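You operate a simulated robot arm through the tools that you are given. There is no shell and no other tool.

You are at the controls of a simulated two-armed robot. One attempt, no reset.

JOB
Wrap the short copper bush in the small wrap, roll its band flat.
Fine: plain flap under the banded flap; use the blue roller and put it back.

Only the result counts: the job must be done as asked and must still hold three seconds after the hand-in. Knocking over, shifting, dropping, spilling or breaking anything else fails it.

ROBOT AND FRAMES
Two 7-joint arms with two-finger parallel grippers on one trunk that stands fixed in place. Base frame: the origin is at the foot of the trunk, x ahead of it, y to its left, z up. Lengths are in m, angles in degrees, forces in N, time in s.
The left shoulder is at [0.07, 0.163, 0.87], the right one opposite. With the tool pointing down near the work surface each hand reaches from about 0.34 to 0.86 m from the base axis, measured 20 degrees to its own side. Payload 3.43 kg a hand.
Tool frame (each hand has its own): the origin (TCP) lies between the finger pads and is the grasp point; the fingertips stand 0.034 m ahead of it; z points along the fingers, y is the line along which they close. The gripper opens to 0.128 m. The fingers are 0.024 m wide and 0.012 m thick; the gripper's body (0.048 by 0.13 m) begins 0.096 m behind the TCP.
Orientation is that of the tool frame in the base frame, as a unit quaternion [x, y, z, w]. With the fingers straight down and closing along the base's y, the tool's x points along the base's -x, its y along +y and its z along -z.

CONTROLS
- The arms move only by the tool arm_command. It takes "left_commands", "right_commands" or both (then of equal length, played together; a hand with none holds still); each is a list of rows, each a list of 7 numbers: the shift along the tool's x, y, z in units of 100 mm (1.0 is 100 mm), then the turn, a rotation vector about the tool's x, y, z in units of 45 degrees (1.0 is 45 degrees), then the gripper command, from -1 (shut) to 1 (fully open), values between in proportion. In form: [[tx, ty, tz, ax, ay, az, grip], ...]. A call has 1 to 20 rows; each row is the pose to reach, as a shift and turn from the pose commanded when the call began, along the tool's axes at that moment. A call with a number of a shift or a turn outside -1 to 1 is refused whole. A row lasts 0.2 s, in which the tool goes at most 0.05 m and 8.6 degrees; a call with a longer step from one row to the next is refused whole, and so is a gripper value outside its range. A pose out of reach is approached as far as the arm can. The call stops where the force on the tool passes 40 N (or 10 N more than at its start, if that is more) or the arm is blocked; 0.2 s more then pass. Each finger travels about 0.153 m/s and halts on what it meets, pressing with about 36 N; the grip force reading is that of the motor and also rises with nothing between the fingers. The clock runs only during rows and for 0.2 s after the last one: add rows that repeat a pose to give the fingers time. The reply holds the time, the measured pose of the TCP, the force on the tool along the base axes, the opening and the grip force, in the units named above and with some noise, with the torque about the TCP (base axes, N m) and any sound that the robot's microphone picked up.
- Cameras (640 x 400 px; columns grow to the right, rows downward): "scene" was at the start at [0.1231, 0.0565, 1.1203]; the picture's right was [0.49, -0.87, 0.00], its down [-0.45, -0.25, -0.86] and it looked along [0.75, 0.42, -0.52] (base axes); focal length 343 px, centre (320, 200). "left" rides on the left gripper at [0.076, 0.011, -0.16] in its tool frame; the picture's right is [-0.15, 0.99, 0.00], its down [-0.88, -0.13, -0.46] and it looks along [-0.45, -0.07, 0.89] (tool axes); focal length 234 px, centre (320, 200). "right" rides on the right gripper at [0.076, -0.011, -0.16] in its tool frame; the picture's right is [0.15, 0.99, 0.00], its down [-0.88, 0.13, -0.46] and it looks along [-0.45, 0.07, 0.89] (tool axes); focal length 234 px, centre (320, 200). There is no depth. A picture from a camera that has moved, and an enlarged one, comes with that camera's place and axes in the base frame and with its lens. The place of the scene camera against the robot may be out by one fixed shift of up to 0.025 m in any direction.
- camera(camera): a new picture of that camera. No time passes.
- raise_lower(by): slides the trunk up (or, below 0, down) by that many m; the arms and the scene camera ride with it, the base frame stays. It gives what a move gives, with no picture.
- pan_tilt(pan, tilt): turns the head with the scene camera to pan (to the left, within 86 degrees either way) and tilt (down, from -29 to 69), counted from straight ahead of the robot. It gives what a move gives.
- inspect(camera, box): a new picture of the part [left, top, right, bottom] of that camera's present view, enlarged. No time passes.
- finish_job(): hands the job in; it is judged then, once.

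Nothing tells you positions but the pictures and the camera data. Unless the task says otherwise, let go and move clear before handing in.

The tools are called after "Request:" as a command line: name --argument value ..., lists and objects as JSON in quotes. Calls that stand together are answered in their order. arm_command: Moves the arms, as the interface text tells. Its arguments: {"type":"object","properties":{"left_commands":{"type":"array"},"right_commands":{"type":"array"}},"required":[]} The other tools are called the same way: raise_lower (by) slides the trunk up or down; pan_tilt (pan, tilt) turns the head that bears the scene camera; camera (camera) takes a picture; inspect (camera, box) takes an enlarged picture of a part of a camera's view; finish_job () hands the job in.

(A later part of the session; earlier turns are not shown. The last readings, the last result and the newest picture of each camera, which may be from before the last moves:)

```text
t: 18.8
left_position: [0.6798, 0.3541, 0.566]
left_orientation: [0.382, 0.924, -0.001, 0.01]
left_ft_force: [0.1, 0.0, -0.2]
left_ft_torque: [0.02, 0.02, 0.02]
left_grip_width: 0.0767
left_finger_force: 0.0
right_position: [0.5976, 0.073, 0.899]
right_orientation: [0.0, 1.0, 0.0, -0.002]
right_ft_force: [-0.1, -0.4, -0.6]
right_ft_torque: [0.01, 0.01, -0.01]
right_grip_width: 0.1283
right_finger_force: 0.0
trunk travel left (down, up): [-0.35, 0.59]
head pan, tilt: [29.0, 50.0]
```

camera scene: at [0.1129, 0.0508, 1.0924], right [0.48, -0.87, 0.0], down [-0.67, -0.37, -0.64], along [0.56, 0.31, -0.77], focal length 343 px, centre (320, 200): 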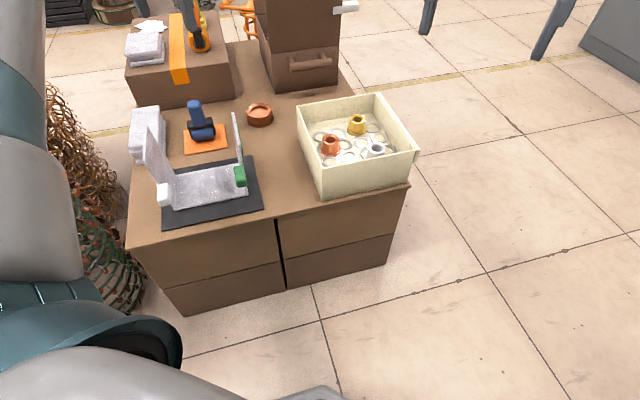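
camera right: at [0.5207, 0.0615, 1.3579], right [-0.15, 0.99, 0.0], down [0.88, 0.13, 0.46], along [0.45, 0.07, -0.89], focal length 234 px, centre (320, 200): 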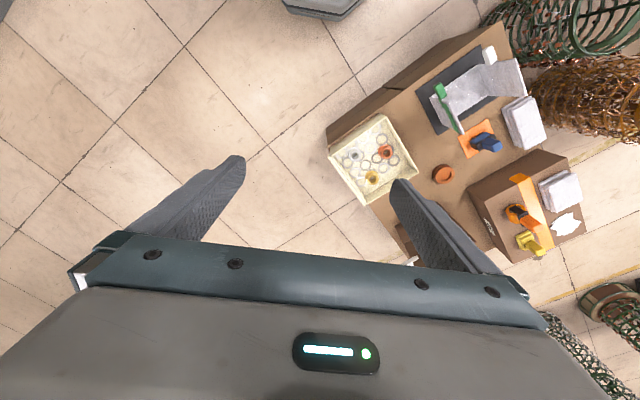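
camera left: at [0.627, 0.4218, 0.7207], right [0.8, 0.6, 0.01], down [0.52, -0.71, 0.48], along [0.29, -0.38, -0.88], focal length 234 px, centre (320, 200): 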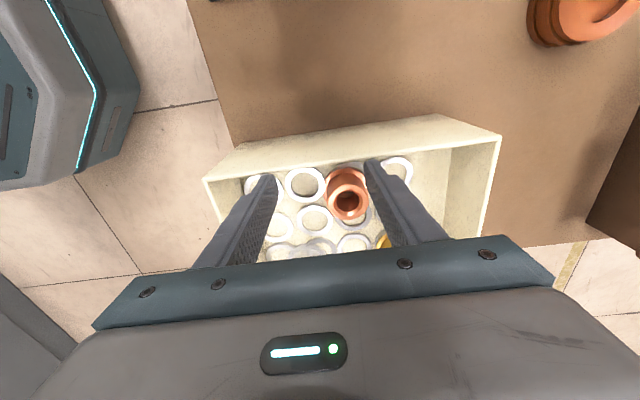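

The force has gone to zero. Now I'll go up in small steps.

Request:
arm_command --left_commands '[[-0.03, 0, -0.1, 0, 0, 0, 0.2], [-0.03, 0, -0.2, 0, 0, 0, 0.2], [-0.03, 0, -0.35, 0, 0, 0, 0.2], [-0.03, 0, -0.5, 0, 0, 0, 0.2]]'

Request:
inspect --camera "scene" --box '[300, 100, 400, 190]'

```text
t: 19.8
left_position: [0.6824, 0.3521, 0.6165]
left_orientation: [0.381, 0.925, -0.002, 0.011]
left_ft_force: [-0.9, 0.1, 0.3]
left_ft_torque: [-0.02, 0.0, 0.01]
left_grip_width: 0.0768
left_finger_force: 0.1
right_position: [0.5979, 0.0731, 0.8983]
right_orientation: [0.0, 1.0, 0.0, 0.0]
right_ft_force: [-0.1, -0.4, 0.6]
right_ft_torque: [0.01, 0.0, 0.0]
right_grip_width: 0.128
right_finger_force: 0.1
trunk travel left (down, up): [-0.35, 0.59]
head pan, tilt: [29.0, 50.0]
```

```text
4.44 times, centred on (350, 145) of scene
camera zoom: at [0.1118, 0.0499, 1.0926], right [0.48, -0.87, 0.0], down [-0.67, -0.37, -0.64], along [0.56, 0.31, -0.77], focal length 1526 px, centre (187, 444)
```

zoom: 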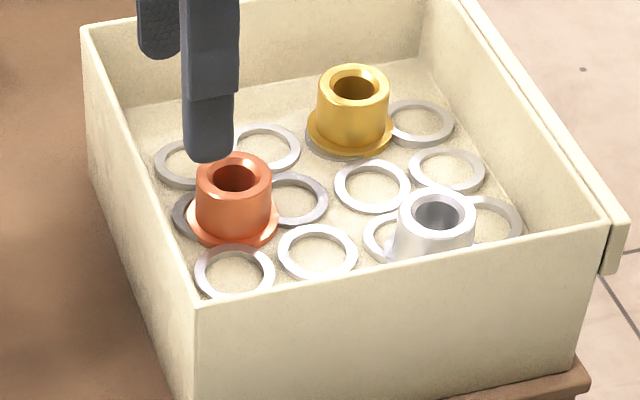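

The tray and bushes are still where they were. Lowering the trunk should bring the shoulder closer to work height, so I'll lift the hand, lower the trunk, and check that the arm clears the bench.

Request:
arm_command --left_commands '[[0, 0, -0.4, 0, 0, 0, 0.2], [0, 0, -0.8, 0, 0, 0, 0.2], [0, 0, -1.0, 0, 0, 0, 0.2]]'

Request:
pan_tilt --pan 50 --tilt 45

Request:
camera --camera "scene"

```text
t: 20.6
left_position: [0.678, 0.3535, 0.7158]
left_orientation: [0.383, 0.924, -0.001, 0.01]
left_ft_force: [0.2, 0.3, -0.2]
left_ft_torque: [-0.01, 0.02, 0.0]
left_grip_width: 0.0768
left_finger_force: 0.0
right_position: [0.5963, 0.0735, 0.8995]
right_orientation: [-0.001, 1.0, 0.0, 0.0]
right_ft_force: [-0.2, -0.4, 0.0]
right_ft_torque: [-0.01, 0.02, 0.01]
right_grip_width: 0.1279
right_finger_force: 0.0
trunk travel left (down, up): [-0.35, 0.59]
head pan, tilt: [29.0, 50.0]
```

```text
t: 21.4
left_position: [0.6791, 0.3523, 0.714]
left_orientation: [0.382, 0.924, -0.001, 0.011]
left_ft_force: [0.0, 0.6, -0.3]
left_ft_torque: [-0.01, 0.02, 0.01]
left_grip_width: 0.0769
left_finger_force: 0.1
right_position: [0.5969, 0.0732, 0.8981]
right_orientation: [0.0, 1.0, 0.0, 0.001]
right_ft_force: [-0.5, -0.4, 0.2]
right_ft_torque: [0.05, 0.02, 0.04]
right_grip_width: 0.128
right_finger_force: 0.0
trunk travel left (down, up): [-0.35, 0.59]
head pan, tilt: [50.0, 45.0]
```

```text
taken
camera scene: at [0.0969, 0.0748, 1.0995], right [0.77, -0.64, 0.0], down [-0.46, -0.54, -0.71], along [0.45, 0.54, -0.71], focal length 343 px, centre (320, 200)
```

scene: 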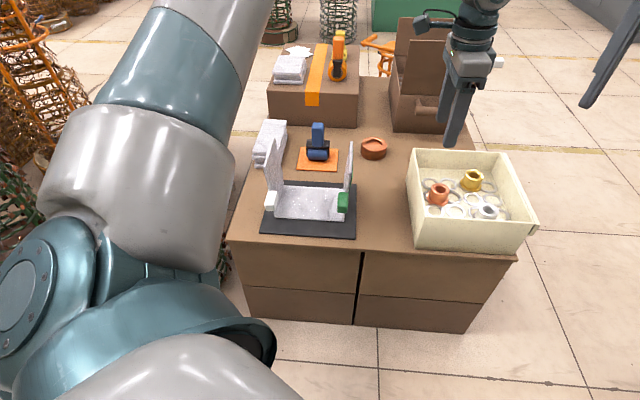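

I'll square up the tilt and turn back to 0° yaw, staying safely above the tray rim, to see whether that orientation reaches lower.

Request:
arm_command --left_commands '[[-0.1, 0.05, 0, 0.009, 0.027, 0, 0.2], [-0.25, 0.15, 0, 0.009, 0.027, 0, 0.2], [-0.385, 0.258, 0.1, 0.009, 0.027, 0, 0.2]]'

Request:
arm_command --left_commands '[[0, 0, 0, 0, 0, -0.17, 0.0], [0, 0, 0, 0, 0, -0.34, 0], [0, 0, 0, 0, 0, -0.51, 0], [0, 0, 0, 0, 0, -0.68, 0], [0, 0, 0.1, 0, 0, -0.85, 0], [0, 0, 0.2, 0, 0, -1.0, 0]]'

```text
t: 22.2
left_position: [0.7248, 0.3441, 0.7052]
left_orientation: [0.382, 0.924, -0.002, -0.001]
left_ft_force: [0.5, -0.2, 0.4]
left_ft_torque: [-0.01, 0.02, -0.01]
left_grip_width: 0.0769
left_finger_force: 0.0
right_position: [0.5985, 0.0732, 0.8972]
right_orientation: [-0.001, 1.0, 0.0, 0.0]
right_ft_force: [0.0, -1.1, 0.1]
right_ft_torque: [-0.04, 0.03, -0.01]
right_grip_width: 0.1278
right_finger_force: 0.0
trunk travel left (down, up): [-0.35, 0.59]
head pan, tilt: [50.0, 45.0]
```

```text
t: 23.6
left_position: [0.7259, 0.3426, 0.6858]
left_orientation: [-0.001, 1.0, -0.001, -0.001]
left_ft_force: [0.2, 0.3, -0.1]
left_ft_torque: [0.02, -0.01, 0.01]
left_grip_width: 0.064
left_finger_force: 0.0
right_position: [0.5974, 0.0727, 0.8988]
right_orientation: [-0.001, 1.0, 0.0, 0.0]
right_ft_force: [0.5, 0.2, 0.8]
right_ft_torque: [0.01, 0.01, 0.01]
right_grip_width: 0.1279
right_finger_force: 0.0
trunk travel left (down, up): [-0.35, 0.59]
head pan, tilt: [50.0, 45.0]
```

Yaw 0 is reached. Now I'll try a small descent to z≈0.62, with the tips still above the rim.

Request:
arm_command --left_commands '[[0, 0, 0.2, 0, 0, 0, 0], [0, 0, 0.4, 0, 0, 0, 0], [0, 0, 0.6, 0, 0, 0, 0]]'

Request:
camera --camera "left"

```text
t: 24.4
left_position: [0.7127, 0.3476, 0.6312]
left_orientation: [-0.002, 1.0, -0.001, -0.001]
left_ft_force: [-0.7, -0.1, 0.3]
left_ft_torque: [0.03, 0.02, 0.02]
left_grip_width: 0.064
left_finger_force: 0.2
left hand out of reach, approached as far as the arm can: row 2, 3
right_position: [0.5963, 0.0742, 0.8983]
right_orientation: [-0.001, 1.0, 0.0, -0.001]
right_ft_force: [-0.4, -0.6, -0.3]
right_ft_torque: [0.0, -0.02, 0.01]
right_grip_width: 0.1281
right_finger_force: 0.2
trunk travel left (down, up): [-0.35, 0.59]
head pan, tilt: [50.0, 45.0]
```

```text
taken
camera left: at [0.6358, 0.3597, 0.7908], right [0.14, 0.99, 0.0], down [0.88, -0.13, 0.46], along [0.45, -0.07, -0.89], focal length 234 px, centre (320, 200)
```

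left: 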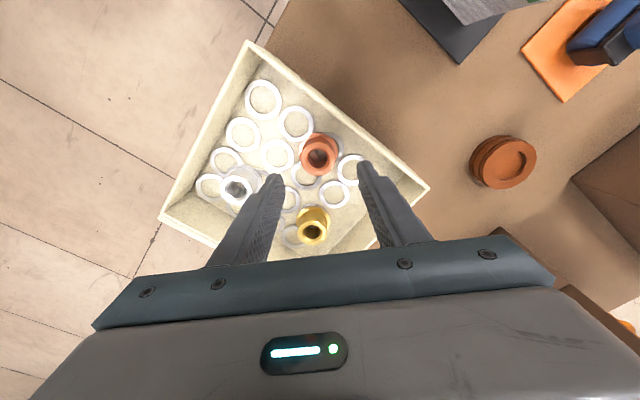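

This is a distance limit: at this trunk height I can't get low enough over the tray. I'll raise the hand and lower the trunk in steps, checking clearance.

Request:
arm_command --left_commands '[[0, 0, -0.4, 0, 0, 0, 0], [0.1, 0, -0.8, 0, 0, 0, 0], [0.2, 0, -1.0, 0, 0, 0, 0]]'

Request:
raise_lower --by -0.1

Request:
camera --camera "scene"

```text
t: 25.2
left_position: [0.6922, 0.3489, 0.7322]
left_orientation: [0.0, 1.0, 0.0, 0.0]
left_ft_force: [-0.9, -0.3, -0.6]
left_ft_torque: [0.0, 0.0, 0.02]
left_grip_width: 0.064
left_finger_force: 0.1
right_position: [0.5962, 0.0741, 0.8977]
right_orientation: [-0.001, 1.0, 0.0, 0.0]
right_ft_force: [-0.1, 1.1, -0.5]
right_ft_torque: [0.01, -0.02, -0.04]
right_grip_width: 0.1281
right_finger_force: 0.0
trunk travel left (down, up): [-0.35, 0.59]
head pan, tilt: [50.0, 45.0]
```

```text
t: 26.6
left_position: [0.693, 0.3493, 0.6329]
left_orientation: [-0.001, 1.0, 0.0, -0.001]
left_ft_force: [0.7, -0.2, 0.0]
left_ft_torque: [-0.02, -0.02, 0.0]
left_grip_width: 0.0638
left_finger_force: 0.1
right_position: [0.5966, 0.0735, 0.7982]
right_orientation: [0.0, 1.0, 0.0, 0.0]
right_ft_force: [0.6, 1.6, 0.1]
right_ft_torque: [-0.02, -0.01, 0.01]
right_grip_width: 0.1281
right_finger_force: 0.0
trunk travel left (down, up): [-0.25, 0.69]
head pan, tilt: [50.0, 45.0]
```

```text
taken
camera scene: at [0.0966, 0.0748, 0.9996], right [0.77, -0.64, 0.0], down [-0.45, -0.54, -0.71], along [0.45, 0.54, -0.71], focal length 343 px, centre (320, 200)
```

scene: 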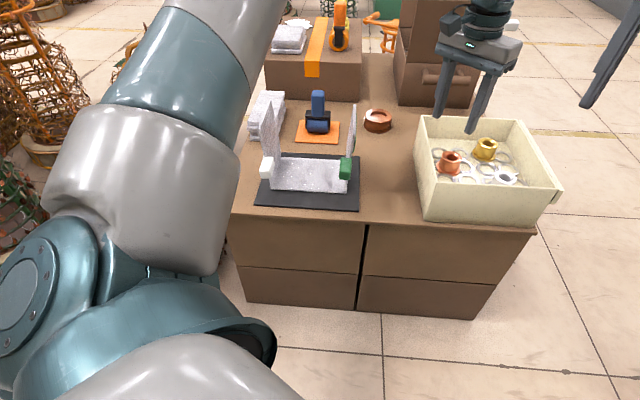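

Request:
arm_command --left_commands '[[0, 0, -0.4, 0, 0, 0, 0], [0, 0, -0.8, 0, 0, 0, 0], [0, 0, -1.0, 0, 0, 0, 0]]'

Request:
raise_lower --by -0.12

Request:
camera --camera "scene"

Request:
camera --camera "left"

```text
t: 27.4
left_position: [0.6919, 0.3501, 0.7334]
left_orientation: [-0.001, 1.0, 0.0, -0.001]
left_ft_force: [0.4, -0.3, -0.4]
left_ft_torque: [-0.01, -0.02, 0.0]
left_grip_width: 0.064
left_finger_force: 0.0
right_position: [0.5957, 0.0734, 0.7983]
right_orientation: [-0.002, 1.0, -0.001, 0.0]
right_ft_force: [-0.5, 0.0, 1.3]
right_ft_torque: [-0.01, 0.02, -0.04]
right_grip_width: 0.1278
right_finger_force: 0.2
trunk travel left (down, up): [-0.25, 0.69]
head pan, tilt: [50.0, 45.0]
```

```text
t: 28.9
left_position: [0.6918, 0.3498, 0.6119]
left_orientation: [-0.001, 1.0, 0.001, 0.0]
left_ft_force: [0.4, -0.4, -0.2]
left_ft_torque: [0.0, 0.01, 0.0]
left_grip_width: 0.0639
left_finger_force: 0.0
right_position: [0.5971, 0.0743, 0.6794]
right_orientation: [-0.001, 1.0, 0.0, 0.0]
right_ft_force: [-0.2, 0.1, 0.1]
right_ft_torque: [-0.01, 0.01, 0.06]
right_grip_width: 0.1279
right_finger_force: 0.1
trunk travel left (down, up): [-0.13, 0.81]
head pan, tilt: [50.0, 45.0]
```

```text
taken
camera scene: at [0.0966, 0.0748, 0.8796], right [0.77, -0.64, 0.0], down [-0.45, -0.54, -0.71], along [0.45, 0.54, -0.71], focal length 343 px, centre (320, 200)
```

scene: 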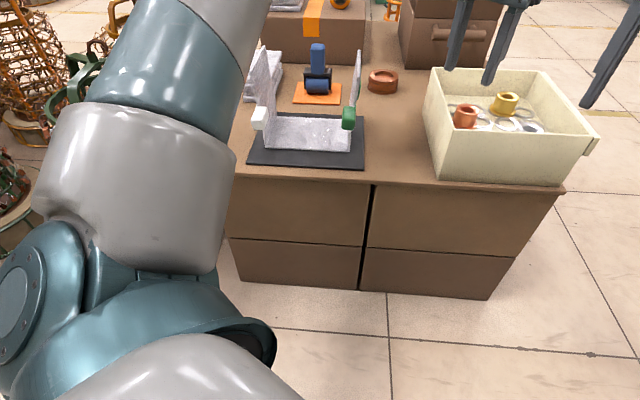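

```text
taken
camera left: at [0.6149, 0.362, 0.7726], right [0.14, 0.99, 0.0], down [0.88, -0.13, 0.45], along [0.45, -0.07, -0.89], focal length 234 px, centre (320, 200)
```

left: 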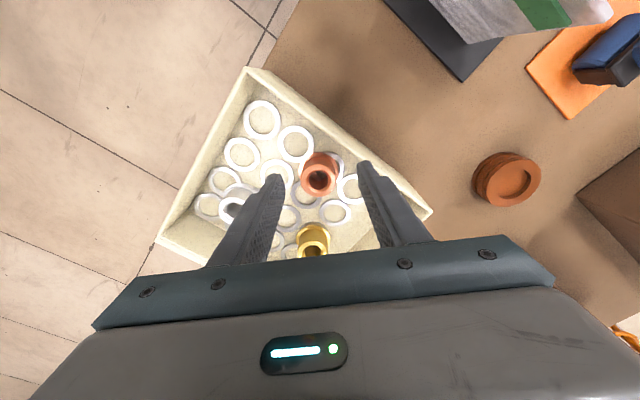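

Now the shoulder is near z≈0.65. I'll centre above the bush at (0.722, 0.345) and make a small test descent.

Request:
arm_command --left_commands '[[-0.15, -0.03, 0, 0, 0, 0, 0], [-0.31, -0.05, 0, 0, 0, 0, 0], [-0.31, -0.05, 0.1, 0, 0, 0, 0], [-0.31, -0.05, 0.2, 0, 0, 0, 0]]'

Request:
camera --camera "left"

Request:
inspect --camera "left" --box '[250, 100, 400, 220]'

```text
t: 29.9
left_position: [0.7235, 0.3453, 0.5918]
left_orientation: [-0.001, 1.0, -0.001, 0.0]
left_ft_force: [0.2, 0.1, 0.1]
left_ft_torque: [0.01, 0.0, 0.03]
left_grip_width: 0.0638
left_finger_force: 0.0
right_position: [0.5969, 0.0736, 0.6785]
right_orientation: [-0.001, 1.0, 0.0, 0.0]
right_ft_force: [0.1, 0.0, -0.4]
right_ft_torque: [0.0, -0.01, -0.01]
right_grip_width: 0.128
right_finger_force: 0.1
trunk travel left (down, up): [-0.13, 0.81]
head pan, tilt: [50.0, 45.0]
```

```text
taken
camera left: at [0.646, 0.357, 0.7523], right [0.14, 0.99, 0.0], down [0.88, -0.13, 0.45], along [0.45, -0.07, -0.89], focal length 234 px, centre (320, 200)
```

left: 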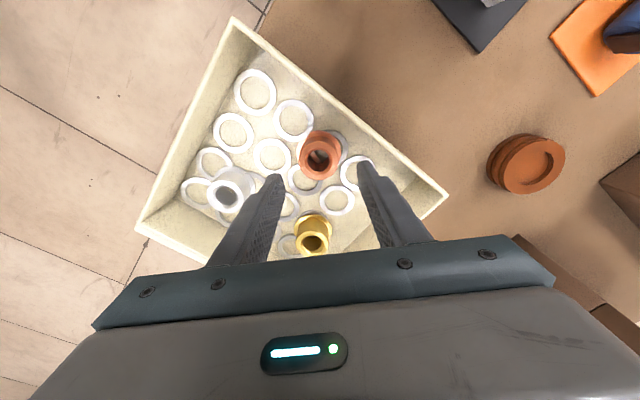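

```text
3.33 times, centred on (325, 160) of left
camera zoom: at [0.646, 0.357, 0.7523], right [0.14, 0.99, 0.0], down [0.88, -0.13, 0.45], along [0.45, -0.07, -0.89], focal length 781 px, centre (303, 333)
```

zoom: 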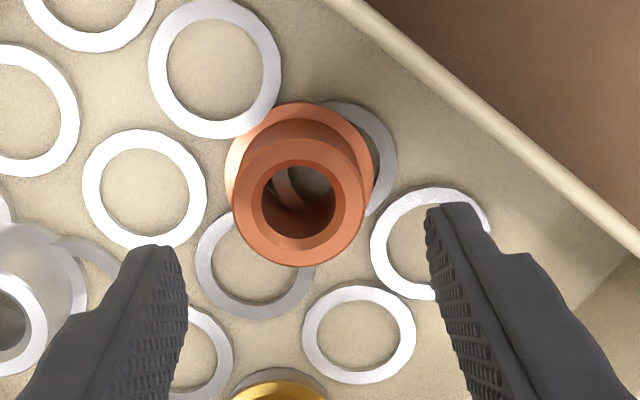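

The bush is centred between the fingers to within about 2 mm. Descending in two parts, checking reach.

Request:
arm_command --left_commands '[[-0.02, -0.02, 0.15, 0, 0, 0, 0], [-0.02, -0.02, 0.3, 0, 0, 0, 0], [-0.02, -0.02, 0.45, 0, 0, 0, 0]]'

```text
t: 30.7
left_position: [0.7256, 0.3426, 0.5475]
left_orientation: [-0.002, 1.0, -0.001, -0.002]
left_ft_force: [-0.7, 1.3, 1.5]
left_ft_torque: [-0.01, -0.02, -0.04]
left_grip_width: 0.0639
left_finger_force: 0.0
right_position: [0.5963, 0.0731, 0.6796]
right_orientation: [-0.001, 1.0, 0.001, 0.0]
right_ft_force: [-0.7, -0.4, 0.7]
right_ft_torque: [0.02, -0.01, -0.01]
right_grip_width: 0.1278
right_finger_force: 0.0
trunk travel left (down, up): [-0.13, 0.81]
head pan, tilt: [50.0, 45.0]
```

Request:
arm_command --left_commands '[[0, 0, 0.1, 0, 0, 0, 0], [0, 0, 0.2, 0, 0, 0, 0], [0, 0, 0.3, 0, 0, 0, 0], [0, 0, 0.4, 0, 0, 0, 0]]'

Request:
camera --camera "left"

Request:
inspect --camera "left" --box '[250, 130, 400, 250]'

Request:
inspect --camera "scene" --box '[410, 0, 610, 190]'

```text
t: 31.7
left_position: [0.7248, 0.3413, 0.5068]
left_orientation: [-0.001, 1.0, -0.001, 0.0]
left_ft_force: [-0.1, -0.4, 1.1]
left_ft_torque: [-0.02, 0.0, -0.04]
left_grip_width: 0.0638
left_finger_force: 0.0
right_position: [0.5962, 0.0739, 0.6782]
right_orientation: [-0.001, 1.0, 0.0, 0.0]
right_ft_force: [0.0, -0.2, -0.6]
right_ft_torque: [-0.02, -0.04, 0.02]
right_grip_width: 0.1277
right_finger_force: 0.1
trunk travel left (down, up): [-0.13, 0.81]
head pan, tilt: [50.0, 45.0]
```

```text
taken
camera left: at [0.648, 0.3543, 0.667], right [0.14, 0.99, 0.0], down [0.88, -0.13, 0.45], along [0.45, -0.07, -0.89], focal length 234 px, centre (320, 200)
```

left: 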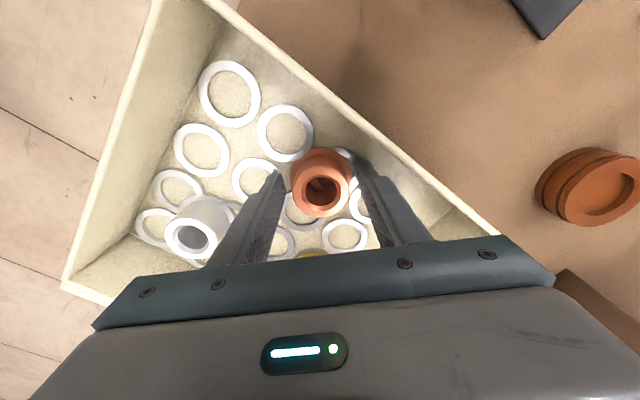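

```text
3.33 times, centred on (325, 190) of left
camera zoom: at [0.648, 0.3543, 0.667], right [0.14, 0.99, 0.0], down [0.88, -0.13, 0.45], along [0.45, -0.07, -0.89], focal length 781 px, centre (303, 233)
```

zoom: 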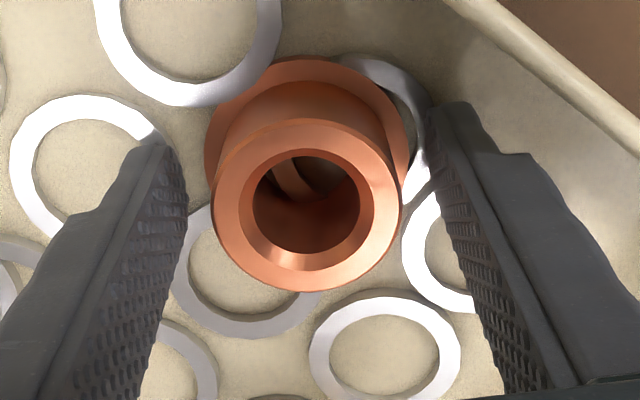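

```text
2.11 times, centred on (510, 95) of scene
camera zoom: at [0.0969, 0.0749, 0.8795], right [0.77, -0.64, 0.0], down [-0.45, -0.54, -0.71], along [0.45, 0.54, -0.71], focal length 723 px, centre (-80, 421)
```

zoom: 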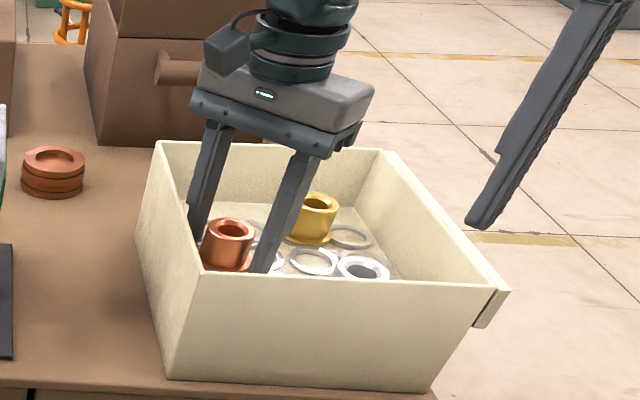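

Fingers straddle the bush tube. Closing the grip.

Request:
arm_command --left_commands '[[0, 0, 0, 0, 0, 0, -0.5], [0, 0, 0, 0, 0, 0, -1], [0, 0, 0, 0, 0, 0, -1], [0, 0, 0, 0, 0, 0, -1]]'

Request:
camera --camera "left"

```text
t: 32.7
left_position: [0.7246, 0.3429, 0.5072]
left_orientation: [-0.001, 1.0, -0.001, 0.0]
left_ft_force: [0.1, 0.6, -0.1]
left_ft_torque: [0.06, 0.02, -0.02]
left_grip_width: 0.043
left_finger_force: 36.0
right_position: [0.5972, 0.0737, 0.6782]
right_orientation: [-0.001, 1.0, 0.0, -0.001]
right_ft_force: [1.3, -0.6, -0.1]
right_ft_torque: [0.01, -0.01, 0.0]
right_grip_width: 0.1279
right_finger_force: 0.0
trunk travel left (down, up): [-0.13, 0.81]
head pan, tilt: [50.0, 45.0]
```

```text
taken
camera left: at [0.648, 0.3542, 0.6672], right [0.14, 0.99, 0.0], down [0.88, -0.13, 0.45], along [0.45, -0.07, -0.89], focal length 234 px, centre (320, 200)
```

left: 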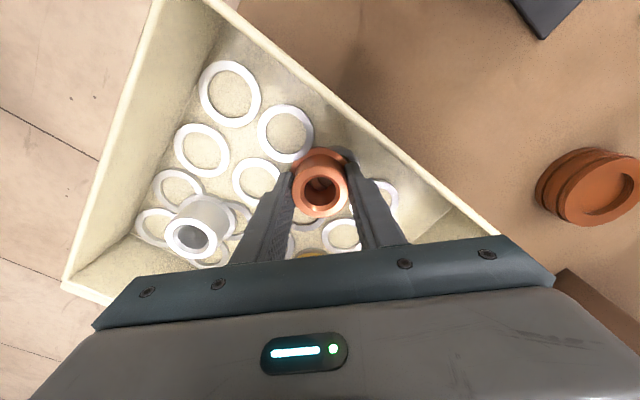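

The bush is held at 43 mm. Lifting straight up.

Request:
arm_command --left_commands '[[0, 0, -0.1, 0, 0, 0, -1], [0, 0, -0.3, 0, 0, 0, -1], [0, 0, -0.6, 0, 0, 0, -1], [0, 0, -1.0, 0, 0, 0, -1]]'

Request:
arm_command --left_commands '[[0, 0, -0.3, 0, 0, 0, -1], [0, 0, -0.6, 0, 0, 0, -1], [0, 0, -0.9, 0, 0, 0, -1]]'

Request:
camera --camera "left"

Request:
camera --camera "scene"

```text
t: 33.7
left_position: [0.7261, 0.3414, 0.608]
left_orientation: [-0.001, 1.0, -0.001, -0.002]
left_ft_force: [0.5, 0.2, -0.7]
left_ft_torque: [-0.02, -0.02, 0.0]
left_grip_width: 0.0431
left_finger_force: 35.9
right_position: [0.5964, 0.0735, 0.6786]
right_orientation: [0.0, 1.0, 0.0, 0.001]
right_ft_force: [-0.7, 0.5, 1.2]
right_ft_torque: [0.02, 0.03, 0.0]
right_grip_width: 0.128
right_finger_force: 0.0
trunk travel left (down, up): [-0.13, 0.81]
head pan, tilt: [50.0, 45.0]
```

```text
t: 34.5
left_position: [0.7148, 0.3443, 0.6806]
left_orientation: [-0.001, 1.0, -0.001, 0.0]
left_ft_force: [-0.1, -0.1, -2.0]
left_ft_torque: [-0.03, 0.01, 0.02]
left_grip_width: 0.0431
left_finger_force: 35.9
left hand out of reach, approached as far as the arm can: row 2, 3
right_position: [0.5972, 0.0743, 0.6781]
right_orientation: [-0.001, 1.0, 0.001, -0.001]
right_ft_force: [0.0, 0.2, 0.2]
right_ft_torque: [0.01, -0.01, 0.02]
right_grip_width: 0.1276
right_finger_force: 0.2
trunk travel left (down, up): [-0.13, 0.81]
head pan, tilt: [50.0, 45.0]
```

```text
taken
camera left: at [0.6383, 0.3573, 0.8403], right [0.14, 0.99, 0.0], down [0.88, -0.13, 0.46], along [0.45, -0.07, -0.89], focal length 234 px, centre (320, 200)
```

left: 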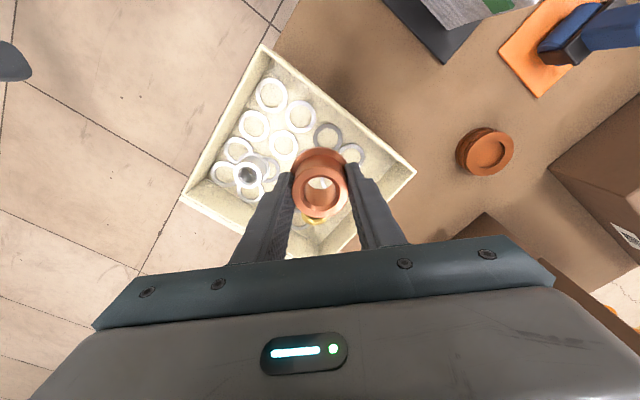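

```text
taken
camera scene: at [0.0972, 0.0751, 0.8793], right [0.77, -0.64, 0.0], down [-0.46, -0.54, -0.71], along [0.45, 0.54, -0.71], focal length 343 px, centre (320, 200)
```

scene: 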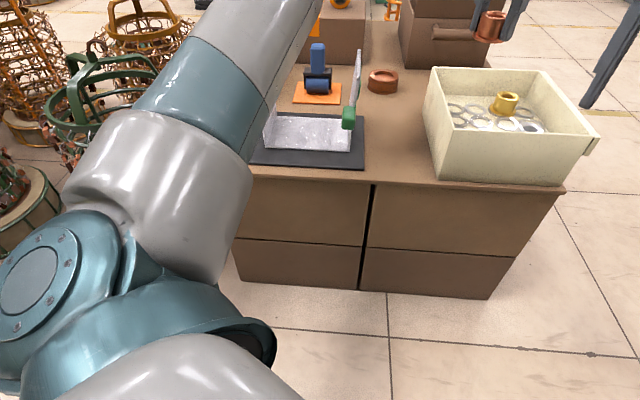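

The bush is lifted clear and the tray is undisturbed. Carrying it over the flaps to above the centre of the wrap at about (0.496, 0.571).

Request:
arm_command --left_commands '[[0.25, 0.25, -0.05, 0, 0, 0, -1], [0.5, 0.5, -0.1, 0, 0, 0, -1], [0.75, 0.75, -0.15, 0, 0, 0, -1], [1.0, 1.0, -0.2, 0, 0, 0, -1]]'

Request:
arm_command --left_commands '[[0.2, 0.2, 0, 0, 0, 0.17, -1], [0.4, 0.4, 0, 0, 0, 0.34, -1], [0.6, 0.6, 0, 0, 0, 0.51, -1], [0.8, 0.8, 0, 0, 0, 0.68, -1], [0.95, 0.95, 0, 0, 0, 0.85, -1], [1.0, 1.0, 0, 0, 0, 1.0, -1]]'

Request:
camera --camera "left"

Request:
camera --camera "scene"

```text
t: 35.5
left_position: [0.6134, 0.4435, 0.7006]
left_orientation: [-0.001, 1.0, -0.001, -0.001]
left_ft_force: [-0.8, 0.6, -1.4]
left_ft_torque: [0.02, 0.01, -0.01]
left_grip_width: 0.0431
left_finger_force: 35.6
right_position: [0.5976, 0.0744, 0.6782]
right_orientation: [-0.001, 1.0, 0.0, 0.0]
right_ft_force: [0.3, 0.9, 0.1]
right_ft_torque: [-0.01, 0.03, 0.01]
right_grip_width: 0.1281
right_finger_force: 0.1
trunk travel left (down, up): [-0.13, 0.81]
head pan, tilt: [50.0, 45.0]
```

```text
t: 36.9
left_position: [0.513, 0.544, 0.7009]
left_orientation: [0.384, 0.923, 0.0, -0.001]
left_ft_force: [0.5, -0.3, -1.6]
left_ft_torque: [0.02, -0.01, -0.01]
left_grip_width: 0.0433
left_finger_force: 36.3
right_position: [0.5957, 0.0742, 0.6791]
right_orientation: [-0.001, 1.0, -0.001, 0.0]
right_ft_force: [-0.3, -0.2, -0.3]
right_ft_torque: [0.0, 0.01, -0.03]
right_grip_width: 0.1281
right_finger_force: 0.0
trunk travel left (down, up): [-0.13, 0.81]
head pan, tilt: [50.0, 45.0]
```

```text
taken
camera left: at [0.467, 0.6073, 0.8607], right [0.8, 0.59, 0.0], down [0.53, -0.71, 0.46], along [0.27, -0.37, -0.89], focal length 234 px, centre (320, 200)
```

left: 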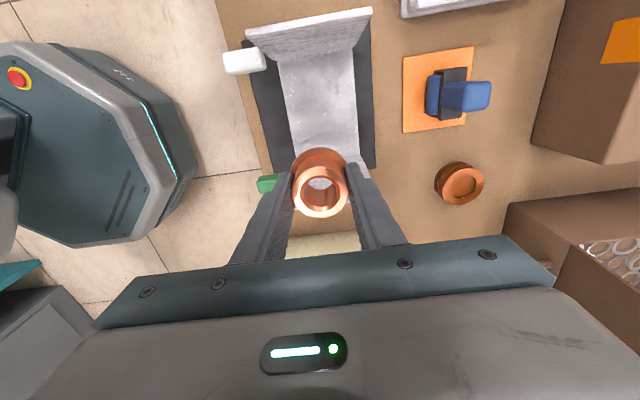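

```text
taken
camera scene: at [0.0969, 0.075, 0.8794], right [0.77, -0.64, 0.0], down [-0.45, -0.54, -0.71], along [0.45, 0.54, -0.71], focal length 343 px, centre (320, 200)
```

scene: 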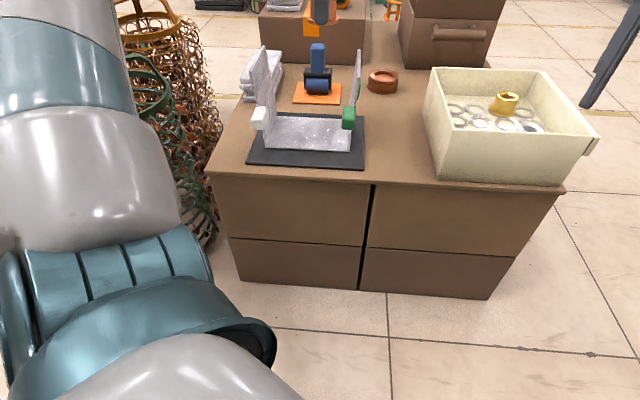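

Request:
inspect --camera "left" --box '[220, 0, 400, 150]'

Request:
inspect --camera "left" --box '[230, 120, 410, 270]'

Request:
inspect --camera "scene" --box '[220, 20, 400, 180]'

```text
2.67 times, centred on (310, 75) of left
camera zoom: at [0.467, 0.6073, 0.8607], right [0.8, 0.59, 0.0], down [0.53, -0.71, 0.46], along [0.27, -0.37, -0.89], focal length 624 px, centre (347, 533)
```

zoom: 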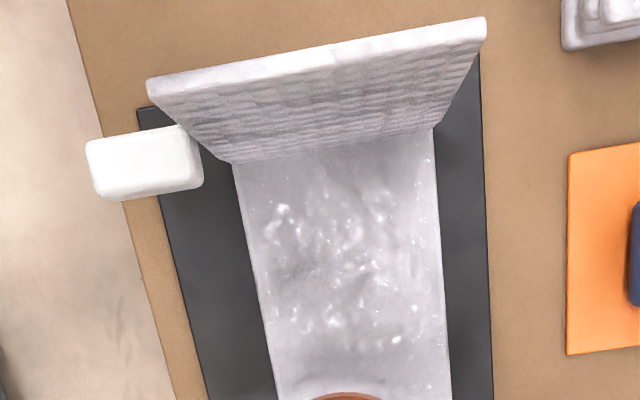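

```text
2.67 times, centred on (320, 195) of left
camera zoom: at [0.467, 0.6073, 0.8607], right [0.8, 0.59, 0.0], down [0.53, -0.71, 0.46], along [0.27, -0.37, -0.89], focal length 624 px, centre (320, 213)
```

zoom: 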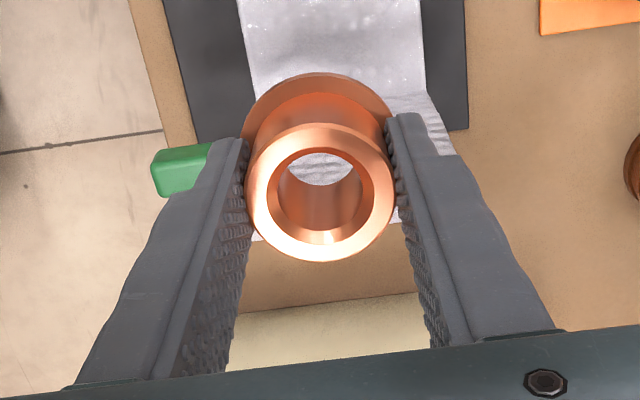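

```text
2.50 times, centred on (310, 100) of scene
camera zoom: at [0.0969, 0.075, 0.8794], right [0.77, -0.64, 0.0], down [-0.45, -0.54, -0.71], along [0.45, 0.54, -0.71], focal length 859 px, centre (345, 450)
```

zoom: 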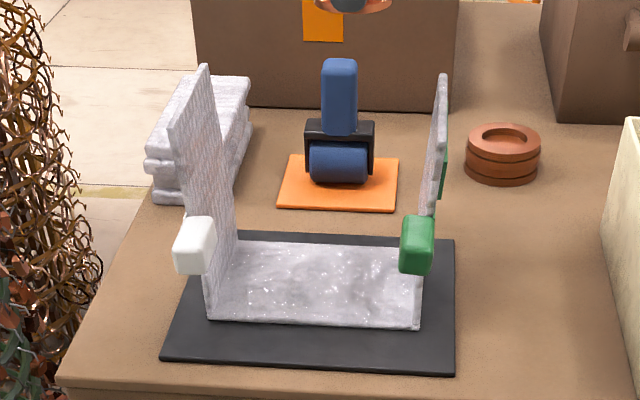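

The base panel's centre measures about (0.498, 0.570). I'll shift over it and go down between the flaps, slowing near the surface to feel for contact.

Request:
arm_command --left_commands '[[0.28, 0.07, 0, 0, 0, 0, -1], [0.28, 0.07, 0.4, 0, 0, 0, -1], [0.28, 0.07, 0.8, 0, 0, 0, -1], [0.28, 0.07, 1.0, 0, 0, 0, -1]]'

Request:
camera --camera "left"

Request:
inspect --camera "scene" --box '[220, 20, 400, 180]'

```text
t: 37.9
left_position: [0.5005, 0.5684, 0.5996]
left_orientation: [0.382, 0.924, -0.001, 0.0]
left_ft_force: [0.1, 0.5, -1.9]
left_ft_torque: [0.03, 0.02, -0.04]
left_grip_width: 0.0433
left_finger_force: 36.4
right_position: [0.5971, 0.0748, 0.6799]
right_orientation: [-0.001, 1.0, 0.0, 0.0]
right_ft_force: [0.1, -0.2, 0.6]
right_ft_torque: [0.01, 0.01, 0.02]
right_grip_width: 0.1281
right_finger_force: 0.1
trunk travel left (down, up): [-0.13, 0.81]
head pan, tilt: [50.0, 45.0]
```

```text
taken
camera left: at [0.453, 0.6315, 0.7603], right [0.8, 0.6, 0.0], down [0.53, -0.71, 0.46], along [0.27, -0.37, -0.89], focal length 234 px, centre (320, 200)
```

left: 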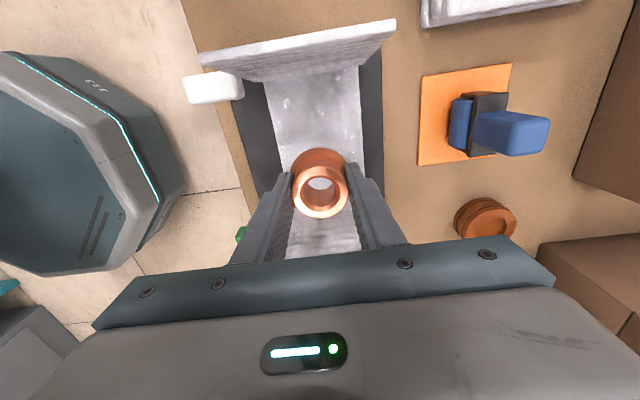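

```text
2.50 times, centred on (310, 100) of scene
camera zoom: at [0.0969, 0.0751, 0.8795], right [0.77, -0.64, 0.0], down [-0.45, -0.54, -0.71], along [0.45, 0.54, -0.71], focal length 859 px, centre (345, 450)
```

zoom: 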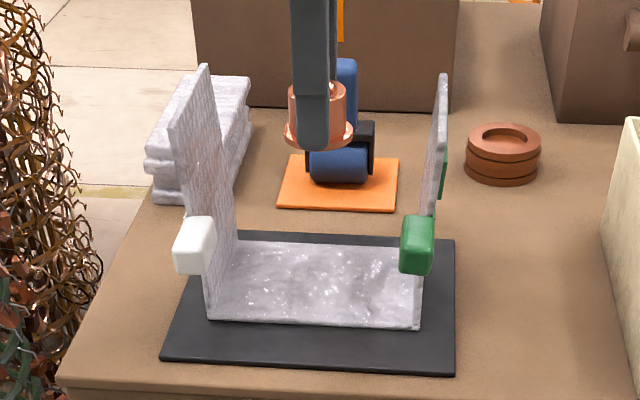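

Request:
arm_command --left_commands '[[0, 0, 0.3, 0, 0, 0, -1], [0, 0, 0.6, 0, 0, 0, -1], [0, 0, 0.8, 0, 0, 0, -1], [0, 0, 0.95, 0, 0, 0, -1]]'

Request:
inspect --camera "scene" --box '[220, 20, 400, 180]'

```text
t: 38.9
left_position: [0.4983, 0.5687, 0.5054]
left_orientation: [0.382, 0.924, -0.001, 0.0]
left_ft_force: [-1.3, -0.2, -1.0]
left_ft_torque: [-0.01, -0.01, 0.02]
left_grip_width: 0.0429
left_finger_force: 36.3
right_position: [0.5966, 0.0733, 0.6784]
right_orientation: [-0.001, 1.0, -0.001, 0.0]
right_ft_force: [0.3, 0.1, -0.1]
right_ft_torque: [-0.02, 0.04, -0.03]
right_grip_width: 0.1279
right_finger_force: 0.0
trunk travel left (down, up): [-0.13, 0.81]
head pan, tilt: [50.0, 45.0]
```

```text
2.50 times, centred on (310, 100) of scene
camera zoom: at [0.0969, 0.075, 0.8795], right [0.77, -0.64, 0.0], down [-0.45, -0.54, -0.71], along [0.45, 0.54, -0.71], focal length 859 px, centre (345, 450)
```

zoom: 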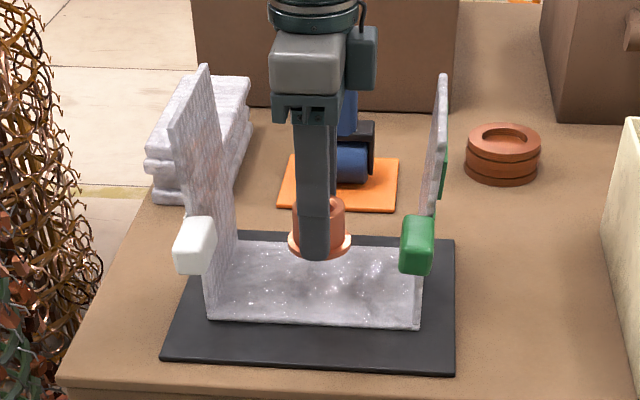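

Request:
arm_command --left_commands '[[0, 0, 0.06, 0, 0, 0, -1], [0, 0, 0.12, 0, 0, 0, -1], [0, 0, 0.18, 0, 0, 0, -1]]'

Request:
inspect --camera "scene" --box '[270, 80, 350, 150]'

```text
t: 39.7
left_position: [0.4989, 0.569, 0.4864]
left_orientation: [0.382, 0.924, 0.0, -0.001]
left_ft_force: [0.1, -0.5, -1.5]
left_ft_torque: [0.02, 0.0, 0.0]
left_grip_width: 0.043
left_finger_force: 35.9
right_position: [0.5965, 0.0734, 0.6791]
right_orientation: [-0.001, 1.0, 0.0, 0.0]
right_ft_force: [-0.3, -0.3, -0.3]
right_ft_torque: [-0.01, -0.04, 0.0]
right_grip_width: 0.1279
right_finger_force: 0.0
trunk travel left (down, up): [-0.13, 0.81]
head pan, tilt: [50.0, 45.0]
```

```text
5.71 times, centred on (310, 115) of scene
camera zoom: at [0.0969, 0.075, 0.8794], right [0.77, -0.64, 0.0], down [-0.45, -0.54, -0.71], along [0.45, 0.54, -0.71], focal length 1962 px, centre (377, 686)
```

zoom: 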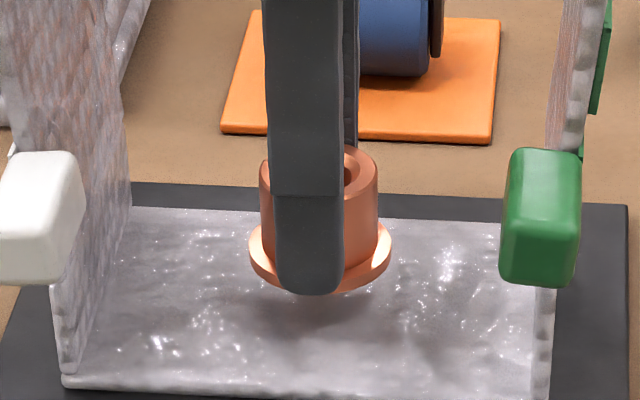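

Request:
arm_command --left_commands '[[0, 0, 0.02, 0, 0, 0, -1], [0, 0, 0.04, 0, 0, 0, -1]]'

Request:
inspect --camera "scene" --box '[270, 80, 350, 150]'

```text
t: 40.3
left_position: [0.4988, 0.5697, 0.4845]
left_orientation: [0.382, 0.924, -0.001, 0.0]
left_ft_force: [-0.6, 0.6, -1.9]
left_ft_torque: [0.02, -0.01, 0.0]
left_grip_width: 0.0431
left_finger_force: 36.1
right_position: [0.5969, 0.0744, 0.6785]
right_orientation: [-0.001, 1.0, 0.0, 0.0]
right_ft_force: [-0.1, -0.5, -0.1]
right_ft_torque: [0.02, -0.02, 0.0]
right_grip_width: 0.1282
right_finger_force: 0.0
trunk travel left (down, up): [-0.13, 0.81]
head pan, tilt: [50.0, 45.0]
```

```text
5.71 times, centred on (310, 115) of scene
camera zoom: at [0.0969, 0.075, 0.8794], right [0.77, -0.64, 0.0], down [-0.45, -0.54, -0.71], along [0.45, 0.54, -0.71], focal length 1962 px, centre (377, 686)
```

zoom: 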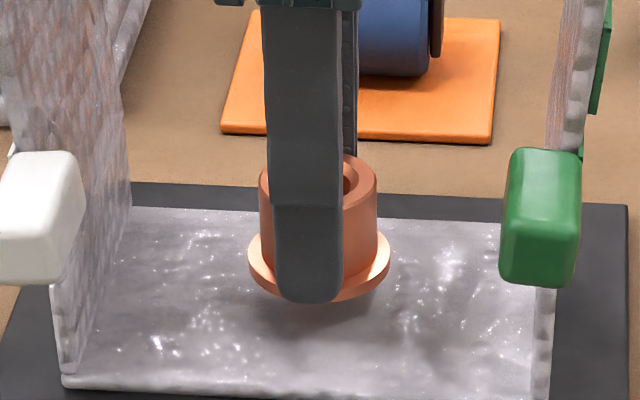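

Request:
arm_command --left_commands '[[0, 0, 0.02, 0, 0, 0, -1], [0, 0, 0.04, 0, 0, 0, -1]]'

Request:
arm_command --left_commands '[[0, 0, 0.015, 0, 0, 0, -1], [0, 0, 0.03, 0, 0, 0, -1]]'

Request:
inspect --camera "scene" --box '[270, 80, 350, 150]'

```text
t: 40.9
left_position: [0.4968, 0.5689, 0.4821]
left_orientation: [0.382, 0.924, 0.0, 0.0]
left_ft_force: [-0.1, -1.2, -1.6]
left_ft_torque: [-0.01, -0.01, 0.0]
left_grip_width: 0.0429
left_finger_force: 35.7
right_position: [0.5966, 0.0748, 0.6785]
right_orientation: [-0.001, 1.0, 0.0, 0.0]
right_ft_force: [-0.5, -0.1, -0.6]
right_ft_torque: [0.03, 0.02, -0.01]
right_grip_width: 0.1278
right_finger_force: 0.0
trunk travel left (down, up): [-0.13, 0.81]
head pan, tilt: [50.0, 45.0]
```

```text
t: 41.5
left_position: [0.4972, 0.5687, 0.4787]
left_orientation: [0.381, 0.924, -0.001, 0.0]
left_ft_force: [0.1, 0.1, -1.1]
left_ft_torque: [0.01, 0.0, -0.01]
left_grip_width: 0.0431
left_finger_force: 36.4
right_position: [0.5971, 0.0739, 0.678]
right_orientation: [-0.001, 1.0, 0.0, -0.001]
right_ft_force: [0.0, 0.1, -0.5]
right_ft_torque: [-0.01, -0.02, 0.01]
right_grip_width: 0.1279
right_finger_force: 0.0
trunk travel left (down, up): [-0.13, 0.81]
head pan, tilt: [50.0, 45.0]
```

```text
5.71 times, centred on (310, 115) of scene
camera zoom: at [0.0969, 0.075, 0.8794], right [0.77, -0.64, 0.0], down [-0.45, -0.54, -0.71], along [0.45, 0.54, -0.71], focal length 1962 px, centre (377, 686)
```

zoom: 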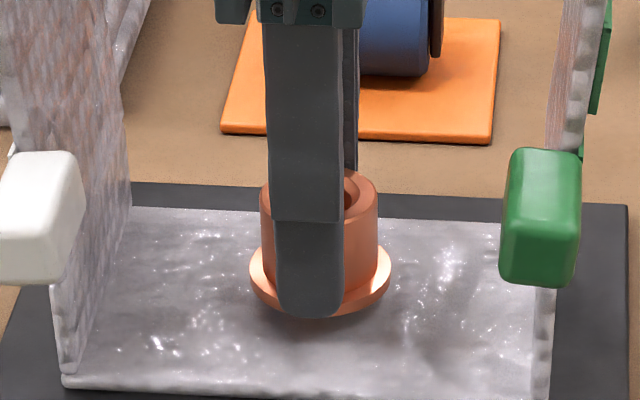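

Request:
arm_command --left_commands '[[0, 0, 0.015, 0, 0, 0, -1], [0, 0, 0.03, 0, 0, 0, -1]]'

Request:
arm_command --left_commands '[[0, 0, 0.015, 0, 0, 0, -1], [0, 0, 0.03, 0, 0, 0, -1]]'

Request:
inspect --camera "scene" --box '[270, 80, 350, 150]'

```text
t: 42.1
left_position: [0.4993, 0.5686, 0.4751]
left_orientation: [0.382, 0.924, -0.001, 0.0]
left_ft_force: [0.7, 0.7, -2.4]
left_ft_torque: [-0.03, -0.01, 0.01]
left_grip_width: 0.0433
left_finger_force: 36.0
right_position: [0.5978, 0.0723, 0.6789]
right_orientation: [0.0, 1.0, 0.0, 0.0]
right_ft_force: [-0.1, -0.3, 0.7]
right_ft_torque: [-0.02, 0.01, 0.03]
right_grip_width: 0.128
right_finger_force: 0.2
trunk travel left (down, up): [-0.13, 0.81]
head pan, tilt: [50.0, 45.0]
```

```text
t: 42.7
left_position: [0.4986, 0.5691, 0.4718]
left_orientation: [0.382, 0.924, 0.0, -0.001]
left_ft_force: [-0.5, 0.9, -0.5]
left_ft_torque: [0.0, 0.01, 0.02]
left_grip_width: 0.0432
left_finger_force: 36.3
right_position: [0.5978, 0.0742, 0.6778]
right_orientation: [-0.001, 1.0, 0.0, 0.0]
right_ft_force: [0.3, 0.0, -0.1]
right_ft_torque: [0.0, 0.03, 0.03]
right_grip_width: 0.1279
right_finger_force: 0.1
trunk travel left (down, up): [-0.13, 0.81]
head pan, tilt: [50.0, 45.0]
```

```text
5.71 times, centred on (310, 115) of scene
camera zoom: at [0.0969, 0.075, 0.8794], right [0.77, -0.64, 0.0], down [-0.45, -0.54, -0.71], along [0.45, 0.54, -0.71], focal length 1962 px, centre (377, 686)
```

zoom: 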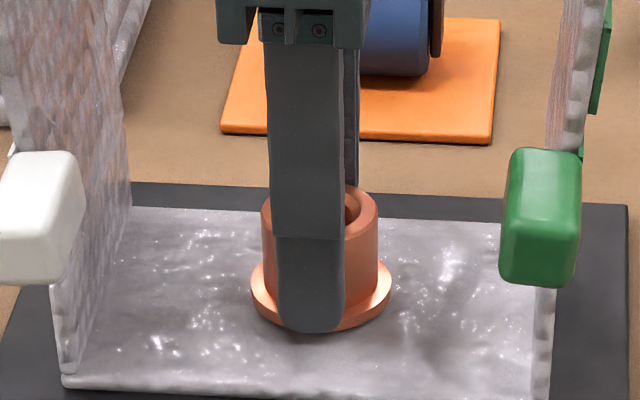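

Request:
arm_command --left_commands '[[0, 0, 0.01, 0, 0, 0, -1], [0, 0, 0.02, 0, 0, 0, -1]]'

Request:
arm_command --left_commands '[[0, 0, 0.01, 0, 0, 0, -1], [0, 0, 0.02, 0, 0, 0, -1]]'

Request:
inspect --camera "scene" --box '[270, 80, 350, 150]'

```text
t: 43.3
left_position: [0.4979, 0.5679, 0.4708]
left_orientation: [0.381, 0.924, -0.001, -0.001]
left_ft_force: [0.8, -0.1, -1.7]
left_ft_torque: [0.02, 0.0, -0.03]
left_grip_width: 0.0432
left_finger_force: 36.0
right_position: [0.5969, 0.0734, 0.679]
right_orientation: [-0.001, 1.0, 0.0, 0.0]
right_ft_force: [-0.4, -0.5, -0.4]
right_ft_torque: [0.03, -0.04, 0.0]
right_grip_width: 0.1279
right_finger_force: 0.1
trunk travel left (down, up): [-0.13, 0.81]
head pan, tilt: [50.0, 45.0]
```

```text
t: 43.9
left_position: [0.4985, 0.5679, 0.4683]
left_orientation: [0.382, 0.924, 0.0, 0.0]
left_ft_force: [-0.3, -0.1, 6.9]
left_ft_torque: [0.09, 0.19, 0.01]
left_grip_width: 0.0428
left_finger_force: 35.9
right_position: [0.597, 0.0738, 0.6791]
right_orientation: [-0.001, 1.0, 0.0, -0.001]
right_ft_force: [-0.5, -0.9, -0.6]
right_ft_torque: [0.0, 0.0, -0.01]
right_grip_width: 0.1281
right_finger_force: 0.1
trunk travel left (down, up): [-0.13, 0.81]
head pan, tilt: [50.0, 45.0]
```

```text
5.71 times, centred on (310, 115) of scene
camera zoom: at [0.0964, 0.0745, 0.8797], right [0.77, -0.64, 0.0], down [-0.45, -0.54, -0.71], along [0.45, 0.54, -0.71], focal length 1962 px, centre (377, 686)
```

zoom: 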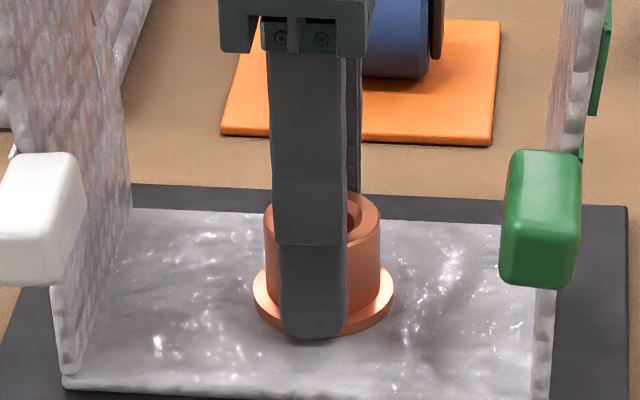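

Contact felt at 7 N with the bush resting on the panel. Releasing and lifting straight up.

Request:
arm_command --left_commands '[[0, 0, 0, 0, 0, 0, -0.3], [0, 0, 0, 0, 0, 0, 0.0], [0, 0, 0, 0, 0, 0, 0.0]]'

Request:
arm_command --left_commands '[[0, 0, -0.2, 0, 0, 0, 0.0], [0, 0, -0.5, 0, 0, 0, 0.0], [0, 0, -0.9, 0, 0, 0, 0.0], [0, 0, -1.0, 0, 0, 0, 0.0]]'

Request:
arm_command --left_commands '[[0, 0, -0.4, 0, 0, 0, 0.0], [0, 0, -0.8, 0, 0, 0, 0.0], [0, 0, -1.0, 0, 0, 0, 0.0]]'

Request:
camera --camera "left"

Request:
inspect --camera "scene" --box '[220, 20, 400, 180]'

```text
t: 44.7
left_position: [0.4992, 0.5678, 0.4685]
left_orientation: [0.382, 0.924, -0.001, 0.0]
left_ft_force: [-0.3, 0.5, -0.3]
left_ft_torque: [0.04, 0.03, 0.02]
left_grip_width: 0.0638
left_finger_force: 0.1
right_position: [0.5967, 0.0748, 0.6787]
right_orientation: [0.0, 1.0, 0.0, -0.001]
right_ft_force: [-0.2, -0.2, -0.2]
right_ft_torque: [0.0, 0.0, 0.0]
right_grip_width: 0.128
right_finger_force: 0.1
trunk travel left (down, up): [-0.13, 0.81]
head pan, tilt: [50.0, 45.0]
```

```text
t: 45.7
left_position: [0.4983, 0.568, 0.5691]
left_orientation: [0.382, 0.924, -0.001, 0.0]
left_ft_force: [0.8, -0.2, 0.1]
left_ft_torque: [0.02, 0.02, -0.03]
left_grip_width: 0.0639
left_finger_force: 0.1
right_position: [0.5976, 0.0741, 0.6792]
right_orientation: [-0.001, 1.0, 0.0, 0.001]
right_ft_force: [0.0, 0.7, 1.0]
right_ft_torque: [0.02, 0.03, 0.01]
right_grip_width: 0.1281
right_finger_force: 0.1
trunk travel left (down, up): [-0.13, 0.81]
head pan, tilt: [50.0, 45.0]
```

```text
t: 46.5
left_position: [0.4994, 0.5691, 0.6701]
left_orientation: [0.382, 0.924, -0.001, -0.001]
left_ft_force: [-0.5, -0.5, 0.0]
left_ft_torque: [-0.01, -0.01, 0.02]
left_grip_width: 0.0639
left_finger_force: 0.0
right_position: [0.5975, 0.0751, 0.6776]
right_orientation: [-0.001, 1.0, 0.0, 0.0]
right_ft_force: [0.7, -0.4, -0.5]
right_ft_torque: [0.07, 0.02, 0.0]
right_grip_width: 0.1279
right_finger_force: 0.0
trunk travel left (down, up): [-0.13, 0.81]
head pan, tilt: [50.0, 45.0]
```

```text
taken
camera left: at [0.4526, 0.6317, 0.8295], right [0.8, 0.6, 0.0], down [0.53, -0.71, 0.46], along [0.27, -0.37, -0.89], focal length 234 px, centre (320, 200)
```

left: 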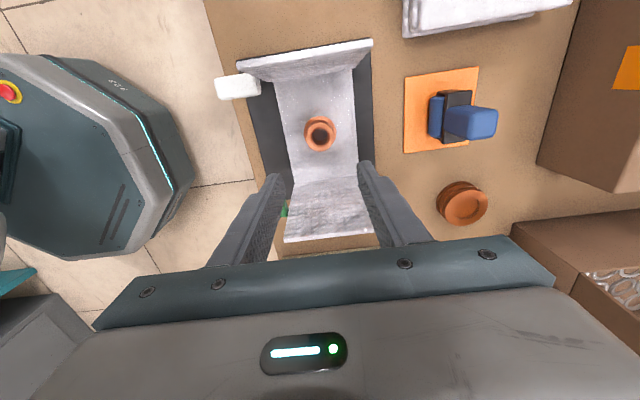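

```text
2.50 times, centred on (310, 100) of scene
camera zoom: at [0.0967, 0.0749, 0.8794], right [0.77, -0.64, 0.0], down [-0.45, -0.54, -0.71], along [0.45, 0.54, -0.71], focal length 859 px, centre (345, 450)
```

zoom: 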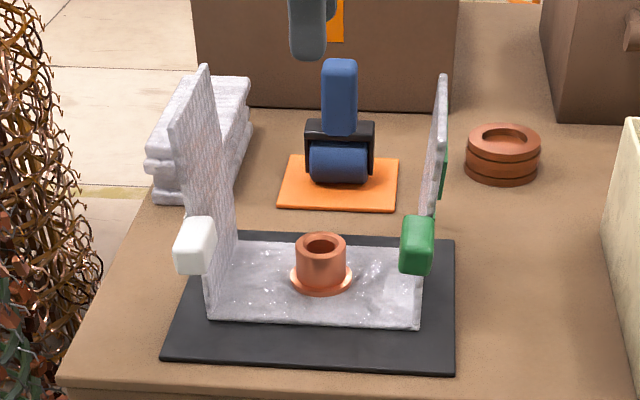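

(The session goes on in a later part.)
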